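You operate a simulated robot arm through the tools that you are given. There is no shell and no other tool.

You run a simulated two-armed robot. Do the job below in one go: nothing can be reset, and whatever is moved stays where it is left.

Task
Lift the iron dust by magnet bar and release it down the chute.
Fine: lay the bar across the open chute, press its key, put it back, shut the cover; never touch the dust by hand. Set down upright: magnet bar. What is to be rubbed or washed off counts as gone when no trace of it is left.

Only the result counts: the job must be done as asked and must still hold three seconds after the hand-in. Knocking over, shifting, dropping, spilling or breaking anything else fails it. A push-on lid holds only when it is set on centred and level and pressed home; a screw cap is set on level and turned clockwise until tight.

Robot
Two 7-joint arms with two-finger parallel grippers on one trunk that stands fixed in place. Base frame: the origin is at the foot of the trunk, x ahead of it, y to its left, z up. Readings come in mm, rad, newtons and seconds.
The left shoulder is at [71, 156, 1180], the right one opposite. Each reaches about 1231 mm from its shoulder. Payload 3.91 kg a hand.
Tool frame (each hand has its own): the origin (TCP) lies between the finger pads and is the grasp point; the fingertips stand 30 mm ahead of it; z points along the fingers, y is the line along which they close. The gripper opens to 110 mm. The fingers are 20 mm wide and 10 mm thick; the gripper's body (48 by 112 mm) begins 55 mm behind the TCP.
Orientation is that of the tool frame in the base frame, as [roll, pitch, yaw] about the fixed x, y, z axes, in that order (R = Rz(yaw) Ry(pitch) Rx(roll)). With the fingers straight down and closing along the base's y, the tool's x points along the base's -x, its y along +y and its z along -z.

Tools
- The arms move only by the tool apply_moves. It takes "left_steps", "right_steps" or both (then of equal length, played together; a hand with none holds still); each is a list of rows, each a list of 7 numbers: the opening, from 0 (shut) to 1 (fully open), then the shift along the tool's x, y, z in mm, then the turn, a rotation vector about the tool's x, y, z in rad. In form: [[claw, x, y, z, rx, ry, rz], ...]. A call has 1 to 20 rows; each row is the pose to reach, as a shift and turn from the pose commanded when the call began, along the tool's axes at that moment. A row lasts 0.2 s, in which the tool goes at most 50 mm and 0.15 rad; a call with a longer step from one row to the next is refused whole, and so is a gripper value outside its range. Where a pose cannot be reached the arm comes as near as it can. A force on the tool above 40 N (or 10 N above the force at the start of the call, whichever is more), or a blocked arm, ends the call early, and 0.2 s more pass. The fingers move at their own pace (about 108 mm/s each) and stop on an object; they squeeze with about 42 N. The grip force told is the motor's: it shows also when the fingers shut on nothing. Time passes only in rows, and 0.2 s behind the last, so rows that repeat a pose let the fingers close. The reply holds the time, the measured pose of the TCP, the force on the tool along the base axes, the opening and the grip force, in the units named above and with some noise, with the torque about the TCP (base axes, N m) and any sound that the robot's microphone picked up.
- Cameras (640 x 400 px; columns grow to the right, rows downward): "scene" is now at [123.9, 58.8, 1430.5]; the picture's right is [0.63, -0.78, -0.00], its down [-0.27, -0.22, -0.94] and it looks along [0.73, 0.59, -0.35] (base axes); focal length 322 px, centre (320, 200). "left" rides on the left gripper at [72, -17, -103] in its tool frame; the picture's right is [0.23, 0.97, 0.00], its down [-0.76, 0.18, -0.62] and it looks along [-0.61, 0.14, 0.78] (tool axes); focal length 222 px, centre (320, 200). "right" rides on the right gripper at [72, 17, -103] in its tool frame; the picture's right is [-0.23, 0.97, 0.00], its down [-0.76, -0.18, -0.62] and it looks along [-0.61, -0.14, 0.78] (tool axes); focal length 222 px, centre (320, 200). There is no depth. A picture from a camera that has moved, and an enlarged one, comes with that camera's place and axes in the base frame and with its lens.
- get_image(camera): a new picture of that camera. It takes no simulated time.
- lift_body(by): slides the trunk up (or, below 0, down) by that many mm; the arms and the scene camera ride with it, the base frame stays. It gives what a move gives, with no picture.
- turn_head(pan, tilt): turns the head with the scene camera to pan (to the left, within 1.501 rad either way) and tilt (down, from -0.506 to 1.204), counted from straight ahead of the robot. It gives what a move gives.
- zoom(camera, box): a new picture of the part [left, top, right, bottom] of that camera's present view, enlarged. It takes no simulated time.
- hand_in(): hands the job in; it is judged then, once.

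Places have to be worked out from the pictures, the camera data and where the tool is seen. Open the grippers and draw the arms clear of the work before you hand the job in, unless the task says otherwise.

The tools are called after "Emit:" as name(argument=value, ...) on one line, values as JSON. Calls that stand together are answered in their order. apply_moves: Moves the arms, as the interface text tells. Its arguments: {"type":"object","properties":{"left_steps":{"type":"array"},"right_steps":{"type":"array"}},"required":[]} The other tools are called the same way: lift_body (by) moves the trunk up or down; turn_head (pan, tilt) turns the head that bears the scene camera; get_image (camera) takes a picture; zoom (camera, box) takes an enlarged picture of a part of a camera's view; hand_in () hands the job in.

At the start:

```text
t: 0.0
left_position: [415.1, 579.4, 1211.8]
left_orientation: [3.139, -0.001, -3.141]
left_ft_force: [-0.3, -0.3, -0.1]
left_torque: [0.0, -0.01, -0.01]
left_finger_gap: 110.2
left_grasp_force: 0.1
right_position: [900.3, 72.3, 1233.6]
right_orientation: [-3.141, 0.002, -3.141]
right_ft_force: [-0.3, -0.5, 0.5]
right_torque: [0.01, 0.0, 0.01]
right_finger_gap: 109.8
right_grasp_force: 0.0
trunk travel left (down, up): [-625.0, 315.0]
head pan, tilt (commanded): [0.675, 0.358]
```

scene: 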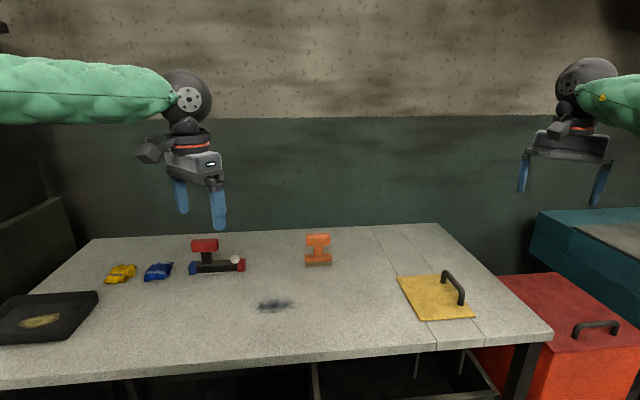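
right: 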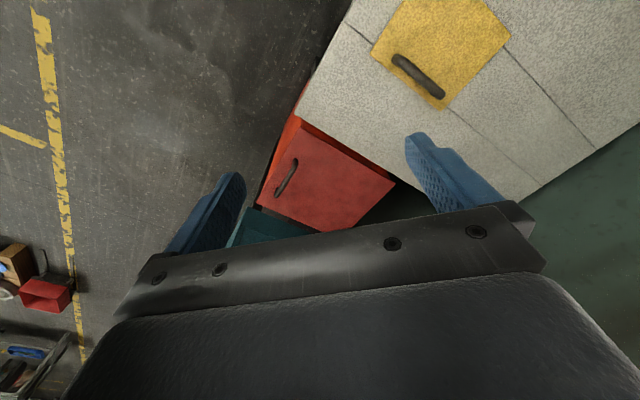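
left: 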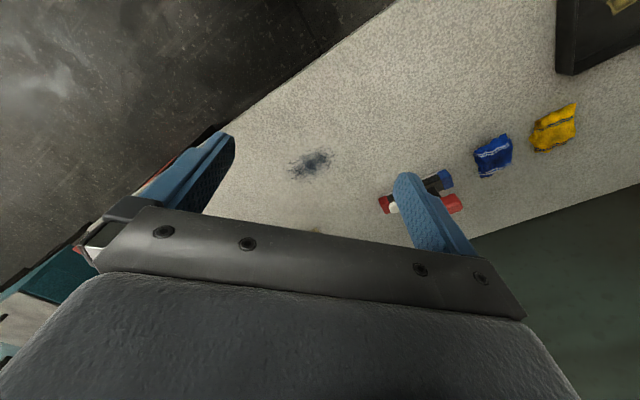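

The scene shows a table with iron dust, what looks like a magnet bar (dark bar with red/blue ends and a handle), an orange stand/brush and a yellow cover. I take enlarged views to identify each item.

Emit:
zoom(camera="scene", box=[170, 220, 270, 290])

Emit:
zoom(camera="scene", box=[270, 220, 370, 290])

Emit:
zoom(camera="scene", box=[360, 220, 560, 360])

Emit:
zoom(camera="scene", box=[0, 230, 200, 370])

Emit:
zoom(camera="left", box=[260, 100, 520, 260])

Emit:
zoom(camera="right", box=[280, 0, 600, 200])

```text
5.71 times, centred on (220, 255) of scene
camera zoom: at [123.9, 58.8, 1430.5], right [0.63, -0.78, 0.0], down [-0.27, -0.22, -0.94], along [0.73, 0.59, -0.35], focal length 1838 px, centre (891, -114)
```

zoom: 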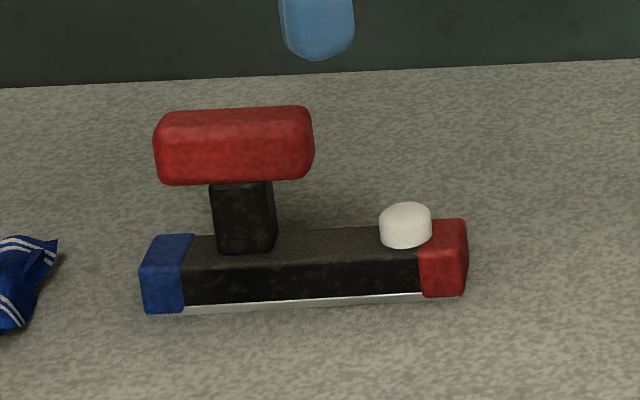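

```text
5.71 times, centred on (320, 255) of scene
camera zoom: at [123.9, 58.8, 1430.5], right [0.63, -0.78, 0.0], down [-0.27, -0.22, -0.94], along [0.73, 0.59, -0.35], focal length 1838 px, centre (320, -114)
```

zoom: 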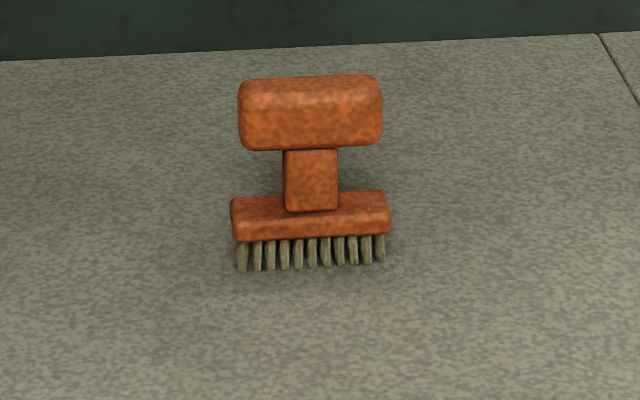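

```text
2.86 times, centred on (460, 290) of scene
camera zoom: at [123.9, 58.8, 1430.5], right [0.63, -0.78, 0.0], down [-0.27, -0.22, -0.94], along [0.73, 0.59, -0.35], focal length 919 px, centre (-80, -57)
```

zoom: 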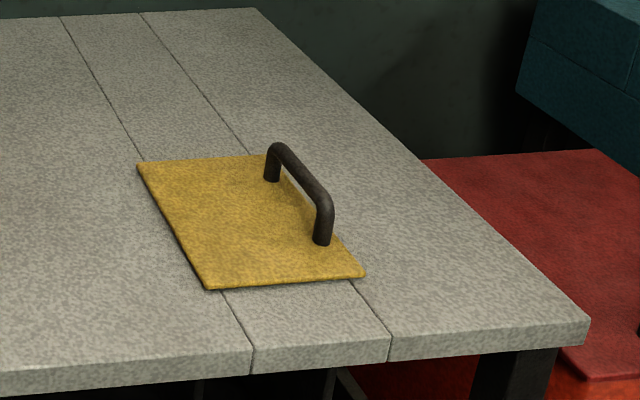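

```text
2.86 times, centred on (100, 300) of scene
camera zoom: at [123.9, 58.8, 1430.5], right [0.63, -0.78, 0.0], down [-0.27, -0.22, -0.94], along [0.73, 0.59, -0.35], focal length 919 px, centre (949, -86)
```

zoom: 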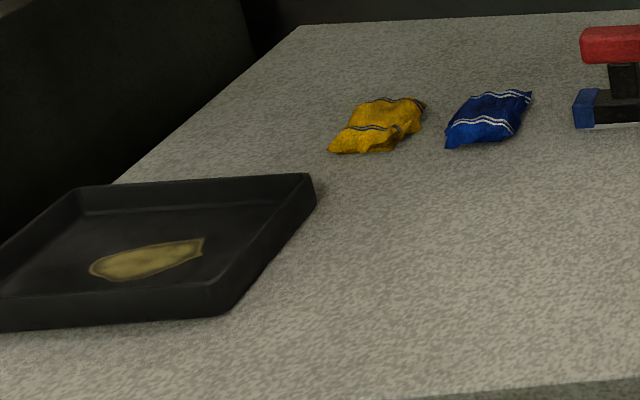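

```text
2.46 times, centred on (390, 180) of left
camera zoom: at [341.5, 562.4, 1315.0], right [-0.23, 0.97, 0.0], down [0.76, 0.18, 0.62], along [0.61, 0.14, -0.78], focal length 547 px, centre (148, 249)
```

zoom: 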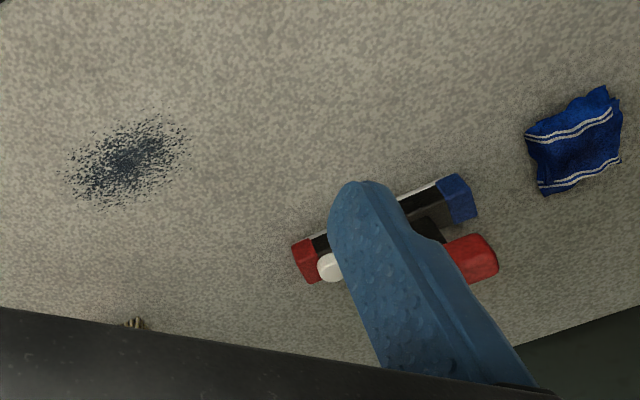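

```text
2.00 times, centred on (440, 100) of right
camera zoom: at [829.1, 88.8, 1336.7], right [0.23, 0.97, 0.0], down [0.76, -0.18, 0.62], along [0.61, -0.14, -0.78], focal length 444 px, centre (80, 400)
```

zoom: 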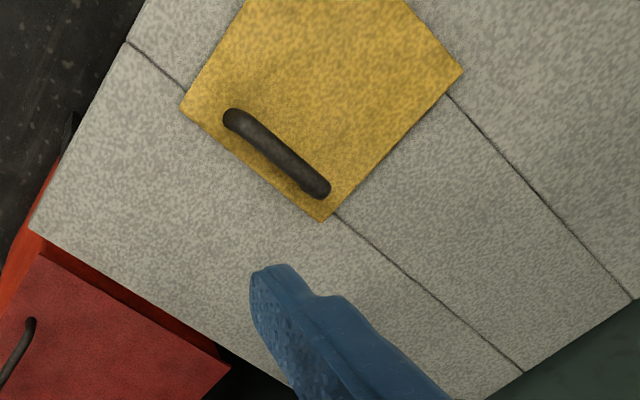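

The table stands at about z≈860 and is turned by 45°; the cover lies around (906, 284) with its handle at about (949, 243), the dust is around (602, 600), and the bar is near (610, 865). I bring the right arm's camera over the cover to inspect it and look at the head view from a better angle.

Emit:
apply_moves(right_steps=[[1, 22, 12, 22, 0, 0, -0.131], [1, 44, 24, 44, 0, 0, -0.262], [1, 66, 36, 66, 0, 0, -0.393], [1, 89, 49, 89, 0, 0, -0.524], [1, 111, 61, 111, 0, 0, -0.655], [1, 133, 73, 133, 0, 0, -0.785]])

Emit:
get_image(camera="right")

Emit:
get_image(camera="scene")

```text
t: 1.4
left_position: [415.6, 579.7, 1210.9]
left_orientation: [3.141, 0.0, 3.141]
left_ft_force: [-0.8, -0.6, -0.4]
left_torque: [-0.02, 0.01, 0.0]
left_finger_gap: 109.7
left_grasp_force: 0.0
right_position: [770.3, 143.2, 1098.4]
right_orientation: [-3.142, 0.001, -2.354]
right_ft_force: [0.3, 0.3, -0.4]
right_torque: [0.01, -0.03, -0.03]
right_finger_gap: 109.8
right_grasp_force: 0.0
trunk travel left (down, up): [-625.0, 315.0]
head pan, tilt (commanded): [0.675, 0.358]
```

```text
taken
camera right: at [707.2, 103.7, 1202.7], right [-0.53, 0.85, 0.0], down [0.66, 0.41, 0.62], along [0.53, 0.33, -0.78], focal length 222 px, centre (320, 200)
```

right: 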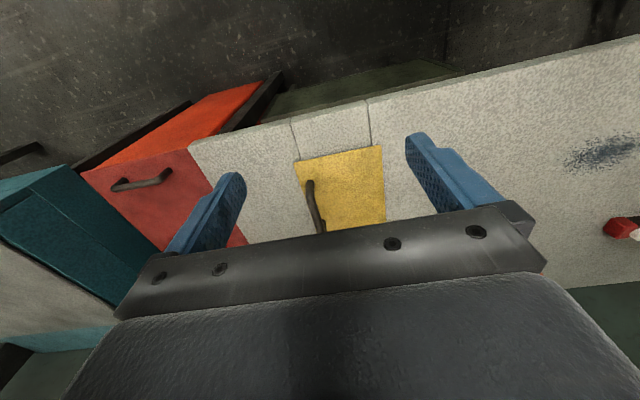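

```text
taken
camera scene: at [124.1, 59.0, 1430.5], right [0.63, -0.78, 0.0], down [-0.27, -0.22, -0.94], along [0.73, 0.59, -0.35], focal length 322 px, centre (320, 200)
```

scene: 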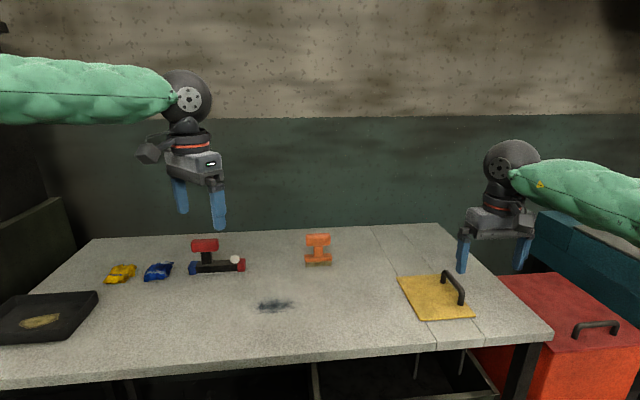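

The right wrist view shows the cover upside-down between the fingers. I zoom in on it to see whether it is hinged or a loose plate.

Emit:
zoom(camera="right", box=[250, 90, 440, 240])

Emit:
zoom(camera="scene", box=[380, 255, 500, 335])

Emit:
zoom(camera="scene", box=[240, 280, 310, 325])

```text
2.67 times, centred on (345, 165) of right
camera zoom: at [707.2, 103.7, 1202.7], right [-0.53, 0.85, 0.0], down [0.66, 0.41, 0.62], along [0.53, 0.33, -0.78], focal length 592 px, centre (253, 293)
```

zoom: 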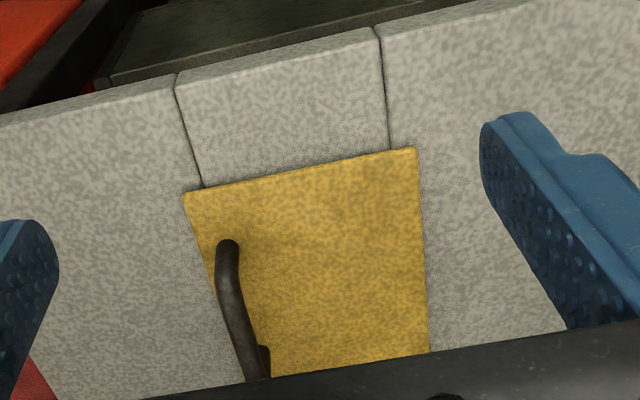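

```text
5.00 times, centred on (440, 295) of scene
camera zoom: at [124.1, 59.0, 1430.5], right [0.63, -0.78, 0.0], down [-0.27, -0.22, -0.94], along [0.73, 0.59, -0.35], focal length 1608 px, centre (-280, -275)
```

zoom: 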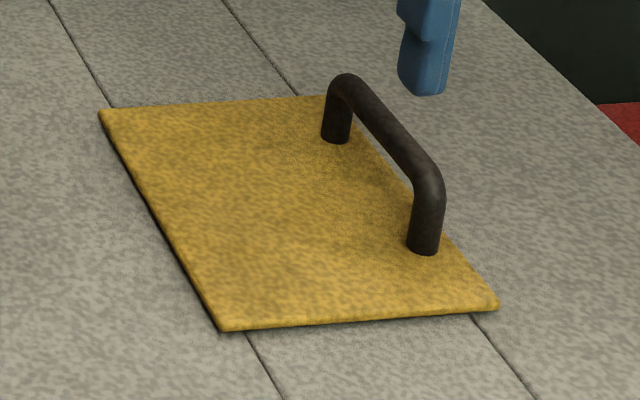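

```text
8.89 times, centred on (275, 302) of scene
camera zoom: at [124.1, 59.0, 1430.5], right [0.63, -0.78, 0.0], down [-0.27, -0.22, -0.94], along [0.73, 0.59, -0.35], focal length 2860 px, centre (720, -711)
```

zoom: 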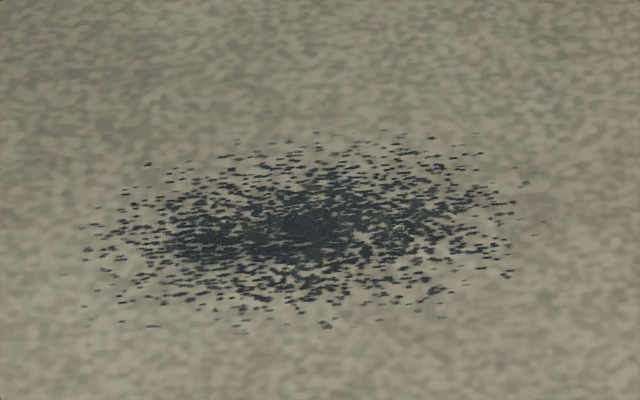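

The cover is a plate, its handle running along the table's depth near its right edge (u≈498), which suggests a hinge on its left edge. I move the right gripper above the handle with the fingers straddling it, staying above its top.

Emit:
apply_moves(right_steps=[[1, -33, -9, 23, 0, 0, 0], [1, -65, -18, 46, 0, 0, 0], [1, -98, -27, 69, 0, 0, 0], [1, -131, -36, 92, 0, 0, 0], [1, -163, -45, 115, 0, 0, 0], [1, -196, -54.6, 138, 0, 0, 0]])

Emit:
get_image(camera="right")

Emit:
zoom(camera="scene", box=[380, 200, 540, 335])

```text
t: 2.8
left_position: [414.3, 579.4, 1211.5]
left_orientation: [3.14, 0.002, 3.139]
left_ft_force: [0.4, -0.7, -0.7]
left_torque: [-0.02, 0.02, -0.01]
left_finger_gap: 109.8
left_grasp_force: 0.1
right_position: [932.3, 237.0, 973.6]
right_orientation: [-3.141, -0.001, -2.357]
right_ft_force: [0.0, -0.8, 0.4]
right_torque: [0.02, 0.0, -0.01]
right_finger_gap: 109.8
right_grasp_force: 0.1
right hand out of reach, approached as far as the arm can: row 6
trunk travel left (down, up): [-625.0, 315.0]
head pan, tilt (commanded): [0.675, 0.358]
```

```text
taken
camera right: at [868.8, 197.5, 1077.9], right [-0.53, 0.85, 0.0], down [0.66, 0.41, 0.62], along [0.53, 0.33, -0.78], focal length 222 px, centre (320, 200)
```

right: 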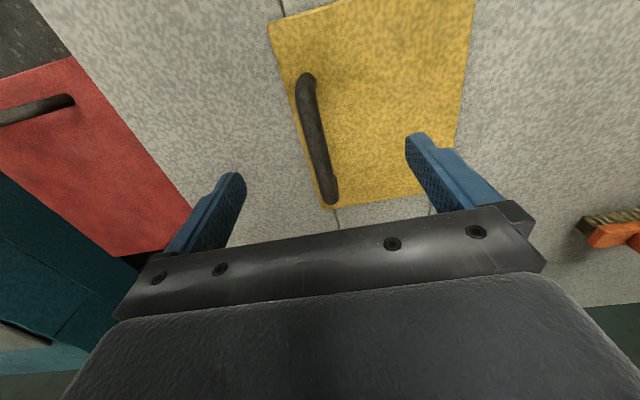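

```text
2.96 times, centred on (460, 268) of scene
camera zoom: at [124.1, 58.8, 1430.5], right [0.63, -0.78, 0.0], down [-0.27, -0.22, -0.94], along [0.73, 0.59, -0.35], focal length 953 px, centre (-95, 0)
```

zoom: 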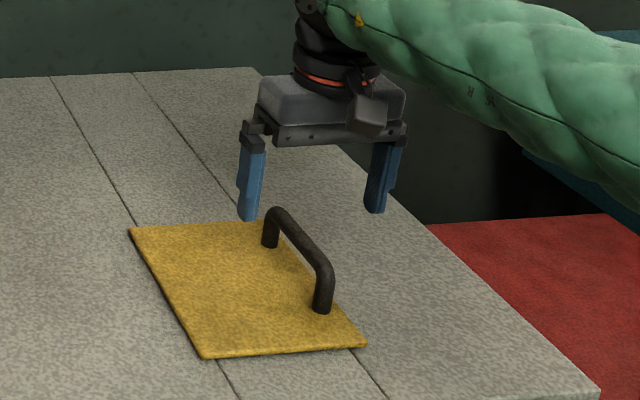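

The right arm cannot quite reach the handle with its fingers straight down, while the left arm can reach it with room to spare, so I retract the right arm and bring the left one over instead.

Emit:
apply_moves(right_steps=[[1, 0, 0, -45, 0, 0, 0], [1, 30, -5, -80, 0, 0, 0], [1, 75, -12, -95, 0, 0, 0], [1, 120, -19, -105, 0, 0, 0], [1, 165, -26, -115, 0, 0, 0], [1, 210, -33, -125, 0, 0, 0], [1, 255, -40, -135, 0, 0, 0], [1, 300, -47, -145, 0, 0, 0], [1, 345, -54, -155, 0, 0, 0], [1, 390, -61, -165, 0, 0, 0], [1, 430, -68, -171, 0, 0, 0], [1, 473, -74, -176, 0, 0, 0]], left_steps=[[1, 0, 0, 0, 0, 0, 0], [1, 0, 0, 0, 0, 0, 0], [1, 0, 0, 0, 0, 0, 0], [1, 0, 0, 0, 0, 0, 0], [1, -38, -24, 5, 0, 0, -0.1], [1, -76, -48, 10, 0, 0, -0.2], [1, -114, -72, 15, 0, 0, -0.3], [1, -152, -96, 20, 0, 0, -0.4], [1, -190, -120, 25, 0, 0, -0.5], [1, -228, -144, 30, 0, 0, -0.6], [1, -266, -168, 35, 0, 0, -0.7], [1, -304, -192, 40, 0, 0, -0.785]])

Emit:
get_image(camera="scene")

Emit:
get_image(camera="left")

```text
t: 5.4
left_position: [719.7, 384.5, 1175.9]
left_orientation: [3.141, 0.0, -2.355]
left_ft_force: [-0.6, 0.1, 1.2]
left_torque: [0.01, 0.02, -0.03]
left_finger_gap: 110.0
left_grasp_force: 0.1
right_position: [649.9, -153.7, 1148.2]
right_orientation: [3.14, -0.001, -2.356]
right_ft_force: [0.6, -1.1, 0.7]
right_torque: [0.04, -0.05, 0.0]
right_finger_gap: 109.8
right_grasp_force: 0.1
trunk travel left (down, up): [-625.0, 315.0]
head pan, tilt (commanded): [0.675, 0.358]
```

```text
taken
camera scene: at [124.8, 55.9, 1430.5], right [0.63, -0.78, 0.0], down [-0.27, -0.22, -0.94], along [0.73, 0.59, -0.35], focal length 322 px, centre (320, 200)
```

scene: 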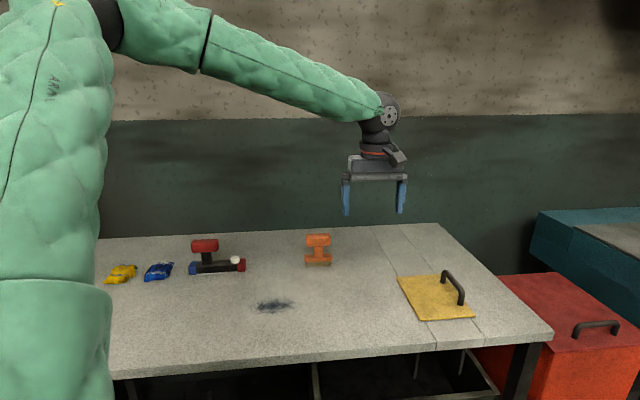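

```text
taken
camera left: at [679.2, 321.0, 1278.7], right [-0.85, 0.53, 0.0], down [0.41, 0.66, 0.62], along [0.33, 0.53, -0.78], focal length 222 px, centre (320, 200)
```

left: 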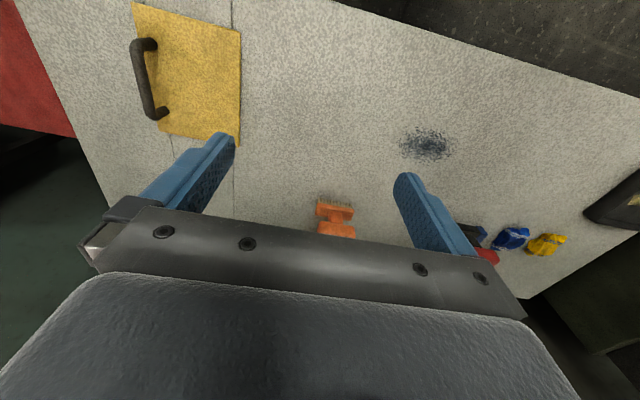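

The left arm is over the table's middle and its wrist camera sees the cover, dust and bar. I zoom on the cover and the bar for better positions.

Emit:
zoom(camera="left", box=[100, 0, 260, 150])

Emit:
zoom(camera="left", box=[380, 110, 480, 180])

```text
2.67 times, centred on (180, 75) of left
camera zoom: at [679.2, 321.0, 1278.7], right [-0.85, 0.53, 0.0], down [0.41, 0.66, 0.62], along [0.33, 0.53, -0.78], focal length 592 px, centre (693, 533)
```

zoom: 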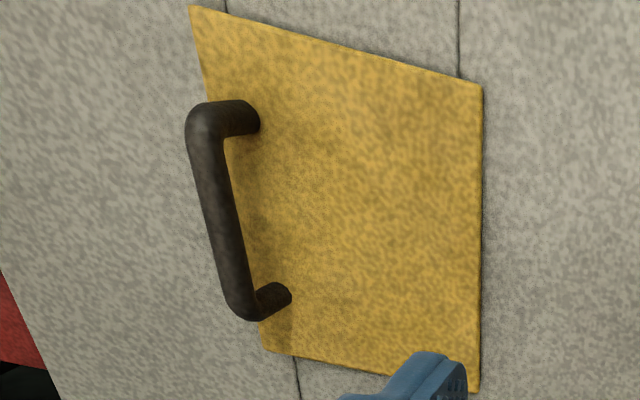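

```text
5.71 times, centred on (430, 145) of left
camera zoom: at [679.2, 321.0, 1278.7], right [-0.85, 0.53, 0.0], down [0.41, 0.66, 0.62], along [0.33, 0.53, -0.78], focal length 1269 px, centre (-309, 514)
```

zoom: 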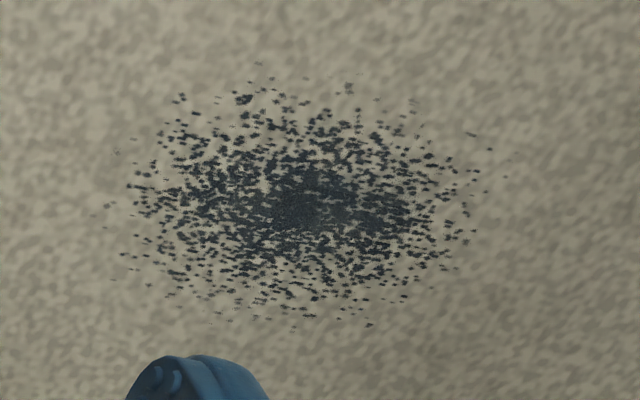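

From both views the handle's posts stand at u≈498, v≈793 and 894, its tube centre at z≈902; the cover spans u 366–515, v 747–936. I move the left gripper to straddle above the handle's middle.

Emit:
apply_moves(left_steps=[[1, -7.8, -32.6, 24, 0, 0, 0], [1, -15.5, -65.2, 48, 0, 0, 0], [1, -23.3, -97.9, 72, 0, 0, 0], [1, -31, -130.5, 96, 0, 0, 0], [1, -38.8, -163.1, 120, 0, 0, 0], [1, -46.5, -195.8, 144, 0, 0, 0], [1, -54.3, -228.4, 168, 0, 0, 0], [1, -62, -261, 196, 0, 0, 0]])

Emit:
get_image(camera="left")

Emit:
zoom(camera="scene", box=[380, 180, 540, 335])

```text
t: 7.2
left_position: [913.6, 269.3, 994.4]
left_orientation: [-3.14, 0.001, -2.356]
left_ft_force: [-0.6, -0.1, -0.1]
left_torque: [0.0, 0.04, 0.0]
left_finger_gap: 110.2
left_grasp_force: 0.0
left hand out of reach, approached as far as the arm can: row 7, 8
right_position: [647.5, -151.6, 1150.0]
right_orientation: [-3.141, -0.001, -2.356]
right_ft_force: [0.5, -0.3, 1.0]
right_torque: [-0.04, -0.04, 0.0]
right_finger_gap: 109.8
right_grasp_force: 0.0
trunk travel left (down, up): [-625.0, 315.0]
head pan, tilt (commanded): [0.675, 0.358]
```

```text
taken
camera left: at [873.1, 206.4, 1097.6], right [-0.85, 0.53, 0.0], down [0.41, 0.66, 0.62], along [0.33, 0.53, -0.78], focal length 222 px, centre (320, 200)
```

left: 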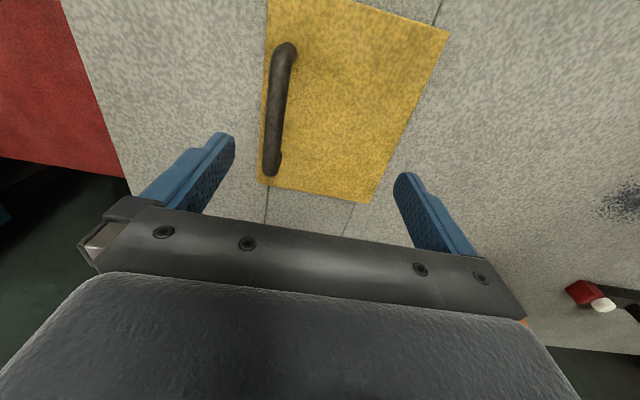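

```text
2.58 times, centred on (460, 258) of scene
camera zoom: at [122.7, 58.6, 1430.7], right [0.63, -0.78, 0.0], down [-0.27, -0.22, -0.94], along [0.73, 0.59, -0.35], focal length 830 px, centre (-41, 52)
```

zoom: 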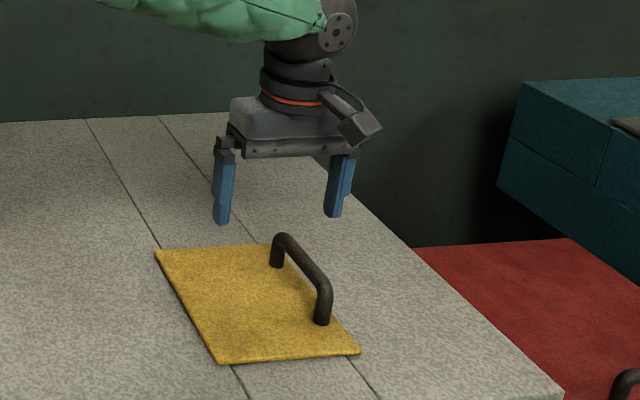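

The left arm stopped short at (914, 269, 994), apparently due to its wrist posture rather than pure distance. I raise the trunk by 120 mm, which lets the forearm slope down toward the work, and then try again.

Emit:
lift_body(by=120)

```text
t: 8.7
left_position: [913.3, 269.3, 1113.6]
left_orientation: [3.142, 0.001, -2.356]
left_ft_force: [-1.1, 0.3, 0.1]
left_torque: [0.01, -0.03, 0.0]
left_finger_gap: 110.3
left_grasp_force: 0.1
right_position: [649.8, -151.3, 1268.9]
right_orientation: [-3.141, 0.001, -2.357]
right_ft_force: [0.3, -0.3, -0.2]
right_torque: [0.02, -0.01, -0.01]
right_finger_gap: 110.2
right_grasp_force: 0.1
trunk travel left (down, up): [-745.0, 195.0]
head pan, tilt (commanded): [0.675, 0.358]
```

Now the left hand is at z≈1114; I lower it and shift right toward the point above the handle.

Emit:
apply_moves(left_steps=[[1, -2, -11, 33, 0, 0, 0], [1, -4, -21, 67, 0, 0, 0], [1, -5, -32, 100, 0, 0, 0], [1, -7, -42.6, 133, 0, 0, 0]])

```text
t: 9.7
left_position: [882.9, 285.9, 1030.2]
left_orientation: [-3.139, -0.001, -2.357]
left_ft_force: [-0.3, 0.1, -0.6]
left_torque: [0.0, -0.01, -0.03]
left_finger_gap: 110.0
left_grasp_force: 0.1
left hand out of reach, approached as far as the arm can: row 1, 2, 3, 4
right_position: [649.1, -151.0, 1270.0]
right_orientation: [3.141, 0.0, -2.357]
right_ft_force: [1.5, 0.8, -0.7]
right_torque: [0.01, -0.01, 0.01]
right_finger_gap: 109.9
right_grasp_force: 0.0
trunk travel left (down, up): [-745.0, 195.0]
head pan, tilt (commanded): [0.675, 0.358]
```

Reach got worse with the trunk raised. I lift the hand, tilt the fingers outward (about the table's u-axis, by 0.6 rad, keeping them closing across the handle) so the wrist comes nearer, and then lower the trunk back.

Emit:
apply_moves(left_steps=[[1, 0, 0, -25, 0, -0.12, 0], [1, 0, 0, -50, 0, -0.24, 0], [1, 0, 0, -75, 0, -0.36, 0], [1, 0, 0, -100, 0, -0.48, 0], [1, 0, 0, -120, 0, -0.6, 0]])

Emit:
lift_body(by=-120)

```text
t: 10.9
left_position: [884.6, 282.7, 1152.0]
left_orientation: [-3.141, 0.602, -2.353]
left_ft_force: [0.4, -0.1, -0.1]
left_torque: [0.04, 0.02, 0.01]
left_finger_gap: 110.1
left_grasp_force: 0.1
right_position: [649.0, -151.6, 1269.1]
right_orientation: [3.142, 0.001, -2.358]
right_ft_force: [-0.7, -0.7, -0.1]
right_torque: [-0.02, 0.0, -0.05]
right_finger_gap: 109.8
right_grasp_force: 0.1
trunk travel left (down, up): [-745.0, 195.0]
head pan, tilt (commanded): [0.675, 0.358]
```

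```text
t: 12.4
left_position: [885.9, 284.3, 1032.6]
left_orientation: [-3.138, 0.599, -2.355]
left_ft_force: [0.0, 0.2, 0.4]
left_torque: [-0.02, -0.02, 0.01]
left_finger_gap: 109.9
left_grasp_force: 0.0
right_position: [649.6, -149.8, 1148.8]
right_orientation: [-3.142, 0.0, -2.355]
right_ft_force: [0.4, -0.6, 0.4]
right_torque: [0.03, -0.01, 0.02]
right_finger_gap: 110.3
right_grasp_force: 0.1
trunk travel left (down, up): [-625.0, 315.0]
head pan, tilt (commanded): [0.675, 0.358]
```

With the tilt set, I move to just above the handle (u=498, v=843, z=980).

Emit:
apply_moves(left_steps=[[1, 6, -24, 17, 0, 0, 0], [1, 11, -48, 35, 0, 0, 0], [1, 16.8, -72.6, 52.2, 0, 0, 0], [1, 16.8, -72.6, 52.2, 0, 0, 0]])

Emit:
get_image(camera="left")

Emit:
zoom(camera="scene", box=[380, 180, 540, 335])

```text
t: 13.4
left_position: [920.5, 271.8, 998.1]
left_orientation: [-3.14, 0.599, -2.357]
left_ft_force: [-0.4, 0.8, -0.7]
left_torque: [-0.02, -0.01, 0.0]
left_finger_gap: 110.0
left_grasp_force: 0.0
left hand out of reach, approached as far as the arm can: row 2, 3, 4
right_position: [649.6, -152.2, 1149.1]
right_orientation: [-3.14, -0.001, -2.356]
right_ft_force: [0.3, 0.6, -0.2]
right_torque: [-0.01, 0.01, -0.04]
right_finger_gap: 110.0
right_grasp_force: 0.1
trunk travel left (down, up): [-625.0, 315.0]
head pan, tilt (commanded): [0.675, 0.358]
```

```text
taken
camera left: at [848.7, 176.3, 1042.1], right [-0.82, 0.56, -0.13], down [0.07, 0.32, 0.94], along [0.57, 0.77, -0.3], focal length 222 px, centre (320, 200)
```

left: 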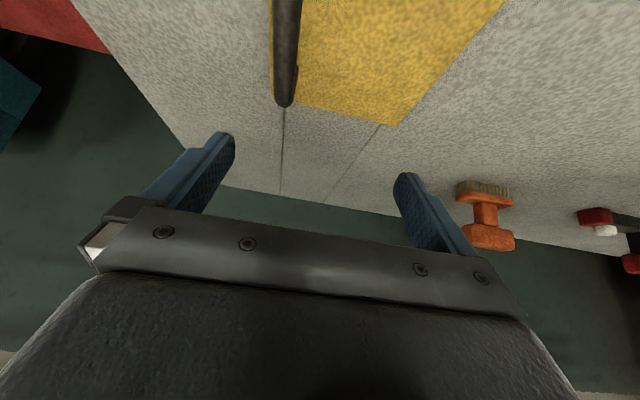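

```text
2.58 times, centred on (460, 258) of scene
camera zoom: at [124.9, 58.5, 1430.3], right [0.63, -0.78, 0.0], down [-0.27, -0.22, -0.94], along [0.73, 0.59, -0.35], focal length 830 px, centre (-41, 52)
```

zoom: 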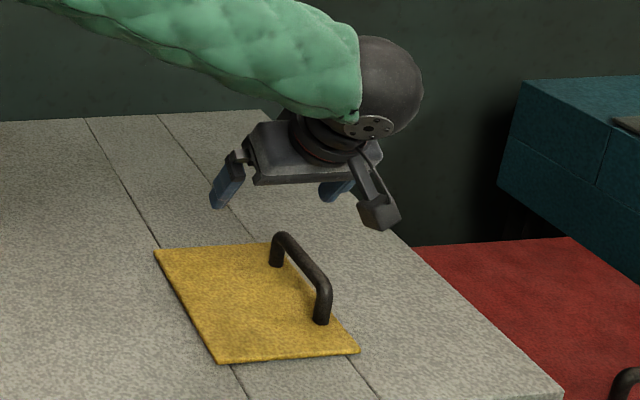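

The left arm seems stopped by a wrist limit at this yaw, whereas the right arm's stop was true reach, which an outward tilt will cure. I swing the left arm back out of the way, untilting it, and will use the right arm with a tilt for the cover.

Emit:
apply_moves(left_steps=[[1, -10, 30, -14, 0, 0.1, 0], [1, -19, 70, -28, 0, 0.2, 0], [1, -28, 110, -42, 0, 0.3, 0], [1, -37, 150, -54, 0, 0.4, 0], [1, -45, 190, -66, 0, 0.5, 0], [1, -45, 235, -66, 0, 0.6, 0]])

Emit:
apply_moves(left_steps=[[1, 10, 45, 0, 0, 0, 0.14], [1, 20, 90, 0, 0, 0, 0.28], [1, 30, 135, 0, 0, 0, 0.42], [1, 40, 180, 0, 0, 0, 0.56], [1, 45, 225, 0, 0, 0, 0.7], [1, 45, 270, 0, 0, 0, 0.84], [1, 45, 315, 0, 0, 0, 0.98], [1, 45, 360, 0, 0, 0, 1.12], [1, 45, 360, 0, 0, 0, 1.26], [1, 45, 360, 0, 0, 0, 1.4], [1, 45, 360, 0, 0, 0, 1.5], [1, 45, 360, 0, 0, 0, 1.5708]], right_steps=[[1, -25, 10, 10, 0, -0.05, 0], [1, -50, 20, 20, 0, -0.1, 0], [1, -75, 30, 30, 0, -0.15, 0], [1, -100, 40, 40, 0, -0.2, 0], [1, -125, 50, 50, 0, -0.25, 0], [1, -150, 50, 60, 0, -0.3, 0], [1, -180, 50, 70, 0, -0.35, 0], [1, -210, 50, 80, 0, -0.4, 0], [1, -240, 50, 90, 0, -0.45, 0], [1, -270, 50, 100, 0, -0.5, 0], [1, -300, 50, 110, 0, -0.5, 0], [1, -330, 50, 120, 0, -0.5, 0]])

Emit:
get_image(camera="scene")

Emit:
get_image(camera="right")

```text
t: 14.8
left_position: [749.5, 438.6, 1079.1]
left_orientation: [-3.14, -0.003, -2.357]
left_ft_force: [-0.1, 0.3, 0.4]
left_torque: [0.0, 0.0, 0.0]
left_finger_gap: 110.0
left_grasp_force: 0.0
right_position: [647.4, -150.6, 1150.1]
right_orientation: [-3.14, 0.0, -2.359]
right_ft_force: [0.0, -0.8, -0.1]
right_torque: [-0.01, -0.04, -0.04]
right_finger_gap: 109.7
right_grasp_force: 0.1
trunk travel left (down, up): [-625.0, 315.0]
head pan, tilt (commanded): [0.675, 0.358]
```

```text
t: 17.4
left_position: [467.5, 661.0, 1077.5]
left_orientation: [-3.14, 0.0, 2.354]
left_ft_force: [0.3, 0.5, -0.6]
left_torque: [0.01, 0.05, -0.01]
left_finger_gap: 110.2
left_grasp_force: 0.0
right_position: [846.0, 119.3, 1027.6]
right_orientation: [-3.141, 0.498, -2.356]
right_ft_force: [0.2, 1.0, -0.3]
right_torque: [-0.02, 0.01, 0.01]
right_finger_gap: 110.2
right_grasp_force: 0.2
trunk travel left (down, up): [-625.0, 315.0]
head pan, tilt (commanded): [0.675, 0.358]
```

```text
taken
camera scene: at [125.0, 59.7, 1430.3], right [0.63, -0.78, 0.0], down [-0.27, -0.22, -0.94], along [0.73, 0.59, -0.35], focal length 322 px, centre (320, 200)
```

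scene: 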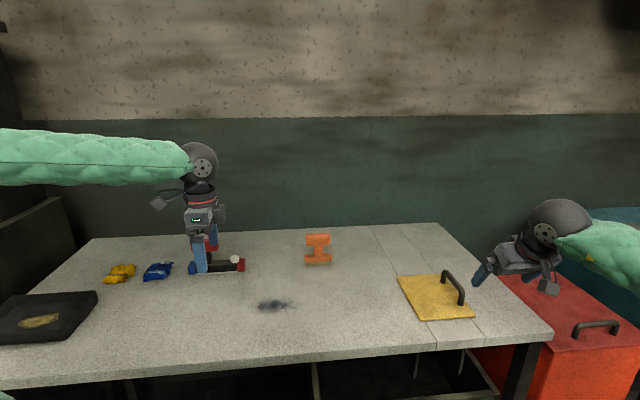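

```text
taken
camera right: at [754.4, 50.5, 1084.2], right [-0.55, 0.83, 0.11], down [0.39, 0.14, 0.91], along [0.74, 0.54, -0.4], focal length 222 px, centre (320, 200)
```

right: 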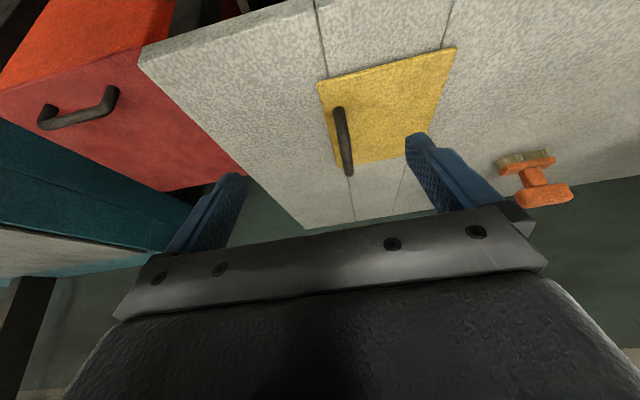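

The right hand is tilted 0.5 rad and ready at (846, 119, 1028). I move it to just above the handle's middle.

Emit:
apply_moves(right_steps=[[1, -22, 3.2, 27, 0, 0, 0], [1, -44, 6.4, 54, 0, 0, 0], [1, -65, 9.6, 81, 0, 0, 0], [1, -87, 12.8, 109, 0, 0, 0], [1, -108.4, 16, 136.2, 0, 0, 0]])

Emit:
get_image(camera="right")

Emit:
zoom(camera="scene", box=[380, 180, 540, 335])

```text
t: 18.6
left_position: [467.4, 661.2, 1077.5]
left_orientation: [-3.141, 0.002, 2.358]
left_ft_force: [0.4, 0.1, -0.3]
left_torque: [0.02, 0.03, -0.02]
left_finger_gap: 110.2
left_grasp_force: 0.1
right_position: [950.4, 242.3, 958.6]
right_orientation: [-3.141, 0.499, -2.357]
right_ft_force: [-0.2, 0.1, 0.2]
right_torque: [0.0, -0.01, 0.0]
right_finger_gap: 109.8
right_grasp_force: 0.1
trunk travel left (down, up): [-625.0, 315.0]
head pan, tilt (commanded): [0.675, 0.358]
```

```text
taken
camera right: at [859.1, 174.4, 1016.3], right [-0.55, 0.83, 0.11], down [0.39, 0.14, 0.91], along [0.74, 0.54, -0.4], focal length 222 px, centre (320, 200)
```

right: 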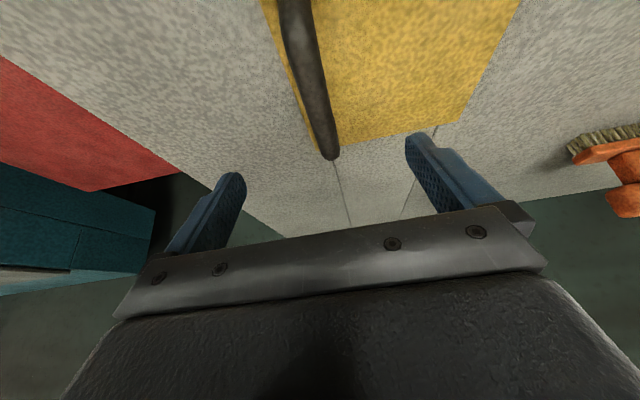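

```text
2.58 times, centred on (460, 258) of scene
camera zoom: at [124.2, 59.9, 1430.4], right [0.63, -0.78, 0.0], down [-0.27, -0.22, -0.94], along [0.73, 0.59, -0.35], focal length 830 px, centre (-41, 52)
```

zoom: 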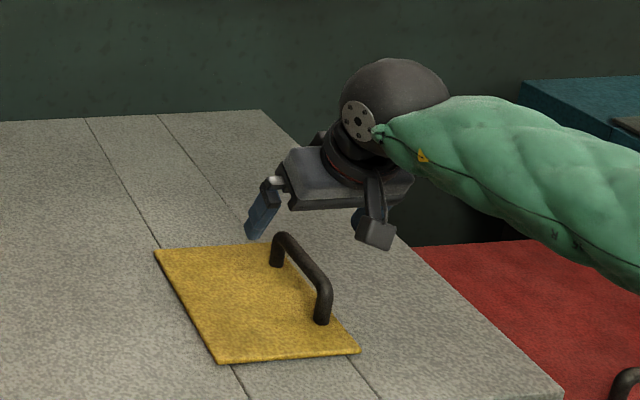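

The hand is centred on the handle (u≈500). I lower it so the tube sits between the finger pads.

Emit:
apply_moves(right_steps=[[1, 8, 1.2, 15, 0, 0, 0], [1, 16, 2.5, 30, 0, 0, 0], [1, 24.4, 2.5, 44.8, 0, 0, 0]])

Emit:
zoom(camera="scene", box=[400, 200, 520, 320])

Emit:
get_image(camera="right")

```text
t: 19.4
left_position: [467.5, 661.1, 1078.0]
left_orientation: [-3.14, 0.0, 2.356]
left_ft_force: [0.4, 0.1, 0.0]
left_torque: [-0.02, 0.01, 0.05]
left_finger_gap: 109.8
left_grasp_force: 0.1
right_position: [947.5, 243.5, 909.8]
right_orientation: [-3.14, 0.499, -2.357]
right_ft_force: [0.5, 0.5, 1.1]
right_torque: [-0.01, -0.01, -0.01]
right_finger_gap: 110.2
right_grasp_force: 0.0
trunk travel left (down, up): [-625.0, 315.0]
head pan, tilt (commanded): [0.675, 0.358]
```

```text
3.33 times, centred on (460, 260) of scene
camera zoom: at [124.4, 58.9, 1430.5], right [0.63, -0.78, 0.0], down [-0.27, -0.22, -0.94], along [0.73, 0.59, -0.35], focal length 1072 px, centre (-147, 0)
```

zoom: 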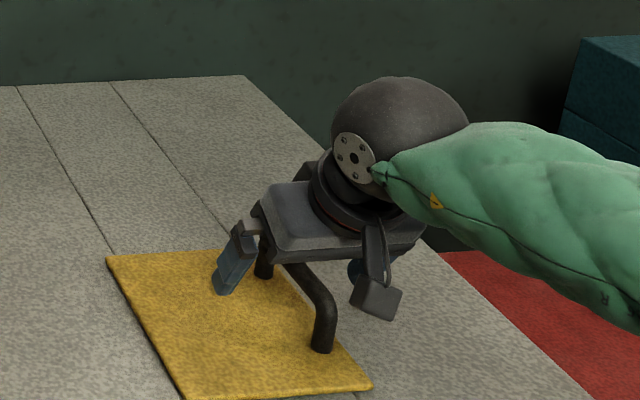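

```text
taken
camera right: at [855.4, 175.5, 966.3], right [-0.55, 0.83, 0.11], down [0.39, 0.14, 0.91], along [0.74, 0.54, -0.4], focal length 222 px, centre (320, 200)
```

right: 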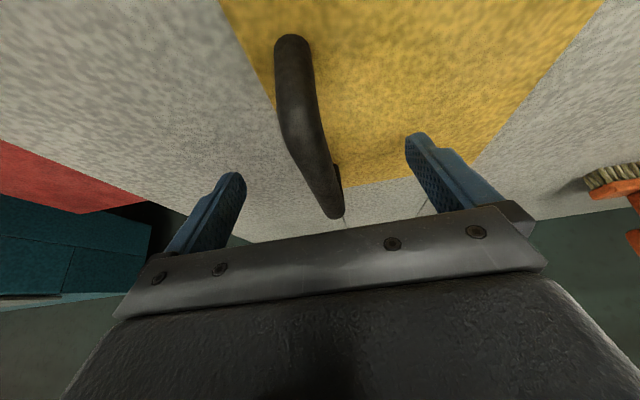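

The tube is between the pads. I close the gripper.

Emit:
apply_moves(right_steps=[[0.3, 0, 0, 0, 0, 0, 0], [0.3, 0, 0, 0, 0, 0, 0], [0, 0, 0, 0, 0, 0, 0], [0, 0, 0, 0, 0, 0, 0], [0, 0, 0, 0, 0, 0, 0]])

Emit:
get_image(camera="right")

```text
t: 20.6
left_position: [466.8, 661.3, 1077.7]
left_orientation: [3.141, 0.003, 2.357]
left_ft_force: [-0.4, 1.2, -0.5]
left_torque: [0.01, 0.06, 0.0]
left_finger_gap: 110.1
left_grasp_force: 0.1
right_position: [946.2, 244.1, 910.5]
right_orientation: [-3.14, 0.5, -2.355]
right_ft_force: [-2.7, 1.9, -2.7]
right_torque: [0.14, -0.09, 0.02]
right_finger_gap: 15.8
right_grasp_force: 44.6
trunk travel left (down, up): [-625.0, 315.0]
head pan, tilt (commanded): [0.675, 0.358]
```

```text
taken
camera right: at [854.8, 175.8, 966.5], right [-0.55, 0.83, 0.11], down [0.39, 0.14, 0.91], along [0.74, 0.54, -0.4], focal length 222 px, centre (320, 200)
```

right: 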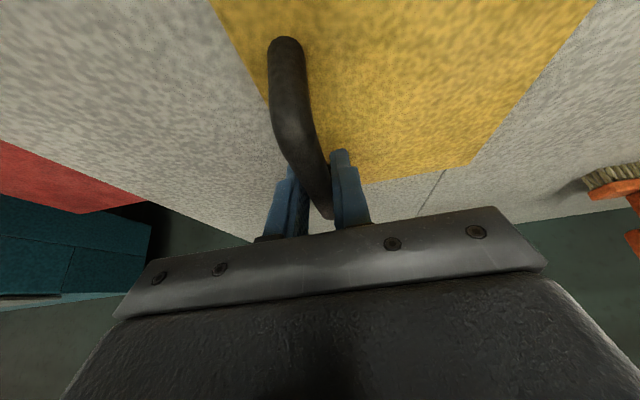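

The handle is held (gap 15.8 mm). I lift it only 8 mm to see from force and pictures how the cover moves.

Emit:
apply_moves(right_steps=[[0, -1.9, 0.5, -3.5, 0, 0, 0], [0, -3.8, 1, -7, 0, 0, 0]])

Emit:
zoom(camera="scene", box=[380, 240, 520, 340])

Emit:
get_image(camera="right")

```text
t: 21.2
left_position: [468.5, 663.6, 1074.8]
left_orientation: [-3.138, 0.0, 2.357]
left_ft_force: [0.4, 0.7, -0.2]
left_torque: [0.02, -0.01, 0.0]
left_finger_gap: 109.9
left_grasp_force: 0.1
right_position: [947.6, 243.8, 909.4]
right_orientation: [3.14, 0.49, -2.356]
right_ft_force: [-3.9, 3.3, -37.8]
right_torque: [-0.14, 0.08, 0.02]
right_finger_gap: 15.5
right_grasp_force: 45.1
trunk travel left (down, up): [-625.0, 315.0]
head pan, tilt (commanded): [0.675, 0.358]
```

```text
4.00 times, centred on (450, 290) of scene
camera zoom: at [127.6, 60.3, 1429.4], right [0.63, -0.78, 0.0], down [-0.28, -0.22, -0.94], along [0.73, 0.59, -0.35], focal length 1287 px, centre (-200, -160)
```

zoom: 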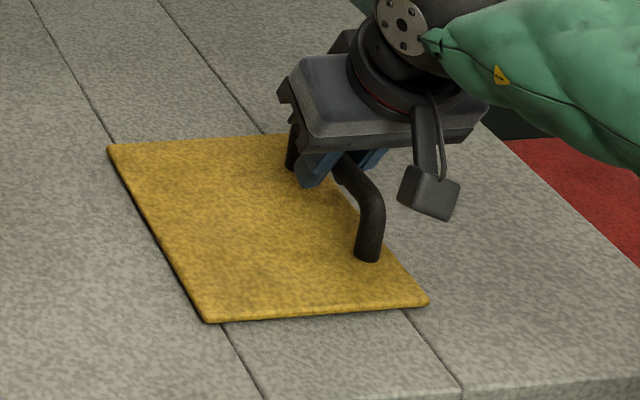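

```text
taken
camera right: at [855.3, 176.0, 967.6], right [-0.55, 0.83, 0.11], down [0.39, 0.14, 0.91], along [0.74, 0.54, -0.4], focal length 222 px, centre (320, 200)
```

right: 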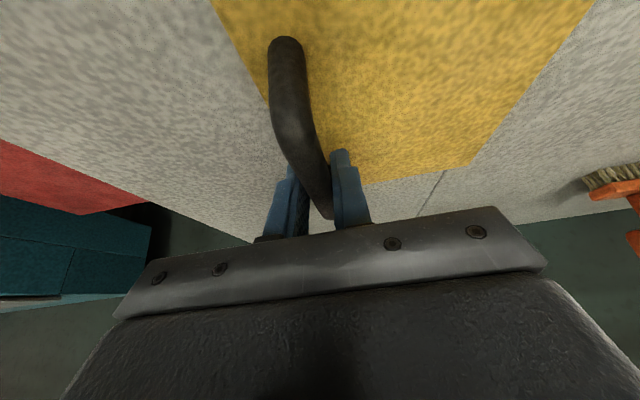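

Lifting is blocked: 38 N with no motion at all, so the cover does not lift – it probably slides. I release the upward pull and then try a gentle 8 mm slide to the right (+u).

Emit:
apply_moves(right_steps=[[0, 3.8, -1, 7, 0, 0, 0], [0, 3.8, -1, 7, 0, 0, 0]])

Emit:
apply_moves(right_steps=[[0, 0, -3, 0, 0, 0, 0], [0, 0, -6, 0, 0, 0, 0], [0, 0, -9, 0, 0, 0, 0]])

Emit:
zoom(camera="scene", box=[380, 240, 520, 340])

```text
t: 21.8
left_position: [468.8, 661.7, 1077.8]
left_orientation: [-3.14, 0.0, 2.355]
left_ft_force: [0.7, 0.1, 0.0]
left_torque: [0.0, -0.02, 0.04]
left_finger_gap: 109.9
left_grasp_force: 0.0
right_position: [946.7, 242.8, 910.6]
right_orientation: [-3.141, 0.5, -2.356]
right_ft_force: [5.9, 7.3, -8.9]
right_torque: [-0.93, 0.93, 0.03]
right_finger_gap: 15.8
right_grasp_force: 44.9
trunk travel left (down, up): [-625.0, 315.0]
head pan, tilt (commanded): [0.675, 0.358]
```

```text
t: 22.6
left_position: [466.7, 661.0, 1078.8]
left_orientation: [3.141, 0.002, 2.355]
left_ft_force: [-0.9, 0.0, -0.5]
left_torque: [-0.06, -0.03, -0.01]
left_finger_gap: 110.1
left_grasp_force: 0.0
right_position: [954.3, 236.8, 910.7]
right_orientation: [-3.141, 0.5, -2.356]
right_ft_force: [-1.0, 1.9, 1.2]
right_torque: [0.33, -0.27, -0.05]
right_finger_gap: 16.0
right_grasp_force: 45.2
trunk travel left (down, up): [-625.0, 315.0]
head pan, tilt (commanded): [0.675, 0.358]
```

```text
4.00 times, centred on (450, 290) of scene
camera zoom: at [123.8, 59.0, 1430.6], right [0.63, -0.78, 0.0], down [-0.27, -0.22, -0.94], along [0.73, 0.59, -0.35], focal length 1287 px, centre (-200, -160)
```

zoom: 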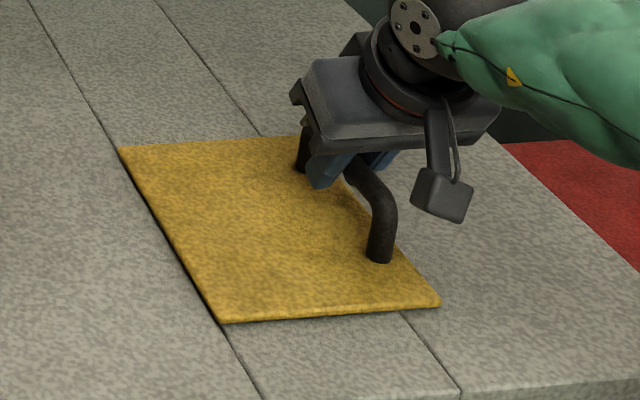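

The cover slides freely to the right with almost no force. I keep sliding it in +u, watching the force for an end stop.

Emit:
apply_moves(right_steps=[[0, 0, -12, 0, 0, 0, 0], [0, 0, -25, 0, 0, 0, 0], [0, 0, -38, 0, 0, 0, 0], [0, 0, -50, 0, 0, 0, 0], [0, 0, -62, 0, 0, 0, 0], [0, 0, -75, 0, 0, 0, 0], [0, 0, -88, 0, 0, 0, 0], [0, 0, -100, 0, 0, 0, 0]])

Emit:
zoom(camera="scene", box=[380, 220, 560, 350])

```text
t: 24.4
left_position: [466.9, 659.6, 1078.1]
left_orientation: [-3.141, 0.0, 2.357]
left_ft_force: [-0.7, -0.3, -0.3]
left_torque: [-0.01, 0.02, 0.01]
left_finger_gap: 109.8
left_grasp_force: 0.0
right_position: [1015.7, 174.4, 911.0]
right_orientation: [-3.141, 0.499, -2.359]
right_ft_force: [-9.2, -6.8, -2.8]
right_torque: [-0.71, 0.73, 0.11]
right_finger_gap: 15.9
right_grasp_force: 45.4
right hand out of reach, approached as far as the arm can: row 8
trunk travel left (down, up): [-625.0, 315.0]
head pan, tilt (commanded): [0.675, 0.358]
```

```text
3.08 times, centred on (470, 285) of scene
camera zoom: at [123.6, 58.3, 1430.5], right [0.63, -0.78, 0.0], down [-0.27, -0.22, -0.94], along [0.73, 0.59, -0.35], focal length 990 px, centre (-142, -62)
```

zoom: 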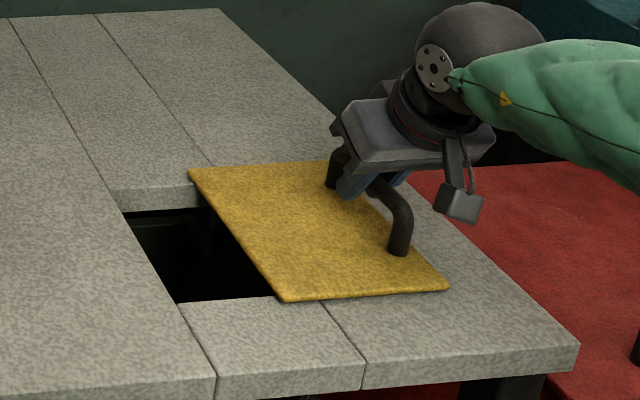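

The cover has slid about 97 mm and the chute opening shows; the right arm is near its reach limit. I tilt the hand further outward about the grip point while holding the handle, then slide on.

Emit:
apply_moves(right_steps=[[0, 0, 0, 0, 0, -0.1, 0], [0, 0, 0, 0, 0, -0.2, 0], [0, 0, 0, 0, 0, -0.3, 0]])

```text
t: 25.2
left_position: [466.6, 661.1, 1077.8]
left_orientation: [3.14, -0.001, 2.356]
left_ft_force: [0.1, 0.4, -0.4]
left_torque: [0.0, -0.05, -0.01]
left_finger_gap: 110.0
left_grasp_force: 0.1
right_position: [1015.2, 177.5, 910.3]
right_orientation: [3.14, 0.801, -2.356]
right_ft_force: [-0.9, 0.5, -1.2]
right_torque: [-0.79, 0.96, 0.06]
right_finger_gap: 15.9
right_grasp_force: 45.2
trunk travel left (down, up): [-625.0, 315.0]
head pan, tilt (commanded): [0.675, 0.358]
```

The tilt worked with small forces. I continue sliding +u by 45 mm.

Emit:
apply_moves(right_steps=[[0, 0, -12, 0, 0, 0, 0], [0, 0, -24, 0, 0, 0, 0], [0, 0, -35, 0, 0, 0, 0], [0, 0, -45, 0, 0, 0, 0]])

Emit:
zoom(camera="scene", box=[380, 220, 560, 350])

```text
t: 26.2
left_position: [464.0, 662.9, 1079.7]
left_orientation: [-3.141, 0.001, 2.357]
left_ft_force: [0.9, 0.7, 0.1]
left_torque: [0.02, 0.01, -0.01]
left_finger_gap: 110.3
left_grasp_force: 0.1
right_position: [1044.3, 146.4, 910.8]
right_orientation: [-3.141, 0.8, -2.351]
right_ft_force: [-14.3, 15.7, -2.7]
right_torque: [0.57, -0.7, -0.25]
right_finger_gap: 15.8
right_grasp_force: 45.3
trunk travel left (down, up): [-625.0, 315.0]
head pan, tilt (commanded): [0.675, 0.358]
```

```text
3.08 times, centred on (470, 285) of scene
camera zoom: at [122.0, 60.6, 1430.5], right [0.63, -0.78, 0.0], down [-0.27, -0.22, -0.94], along [0.73, 0.59, -0.35], focal length 990 px, centre (-142, -62)
```

zoom: 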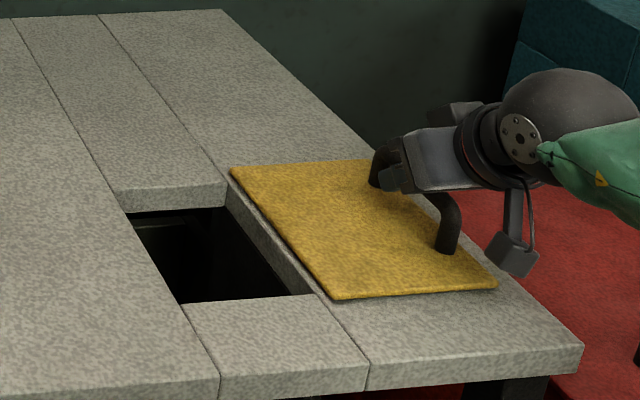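

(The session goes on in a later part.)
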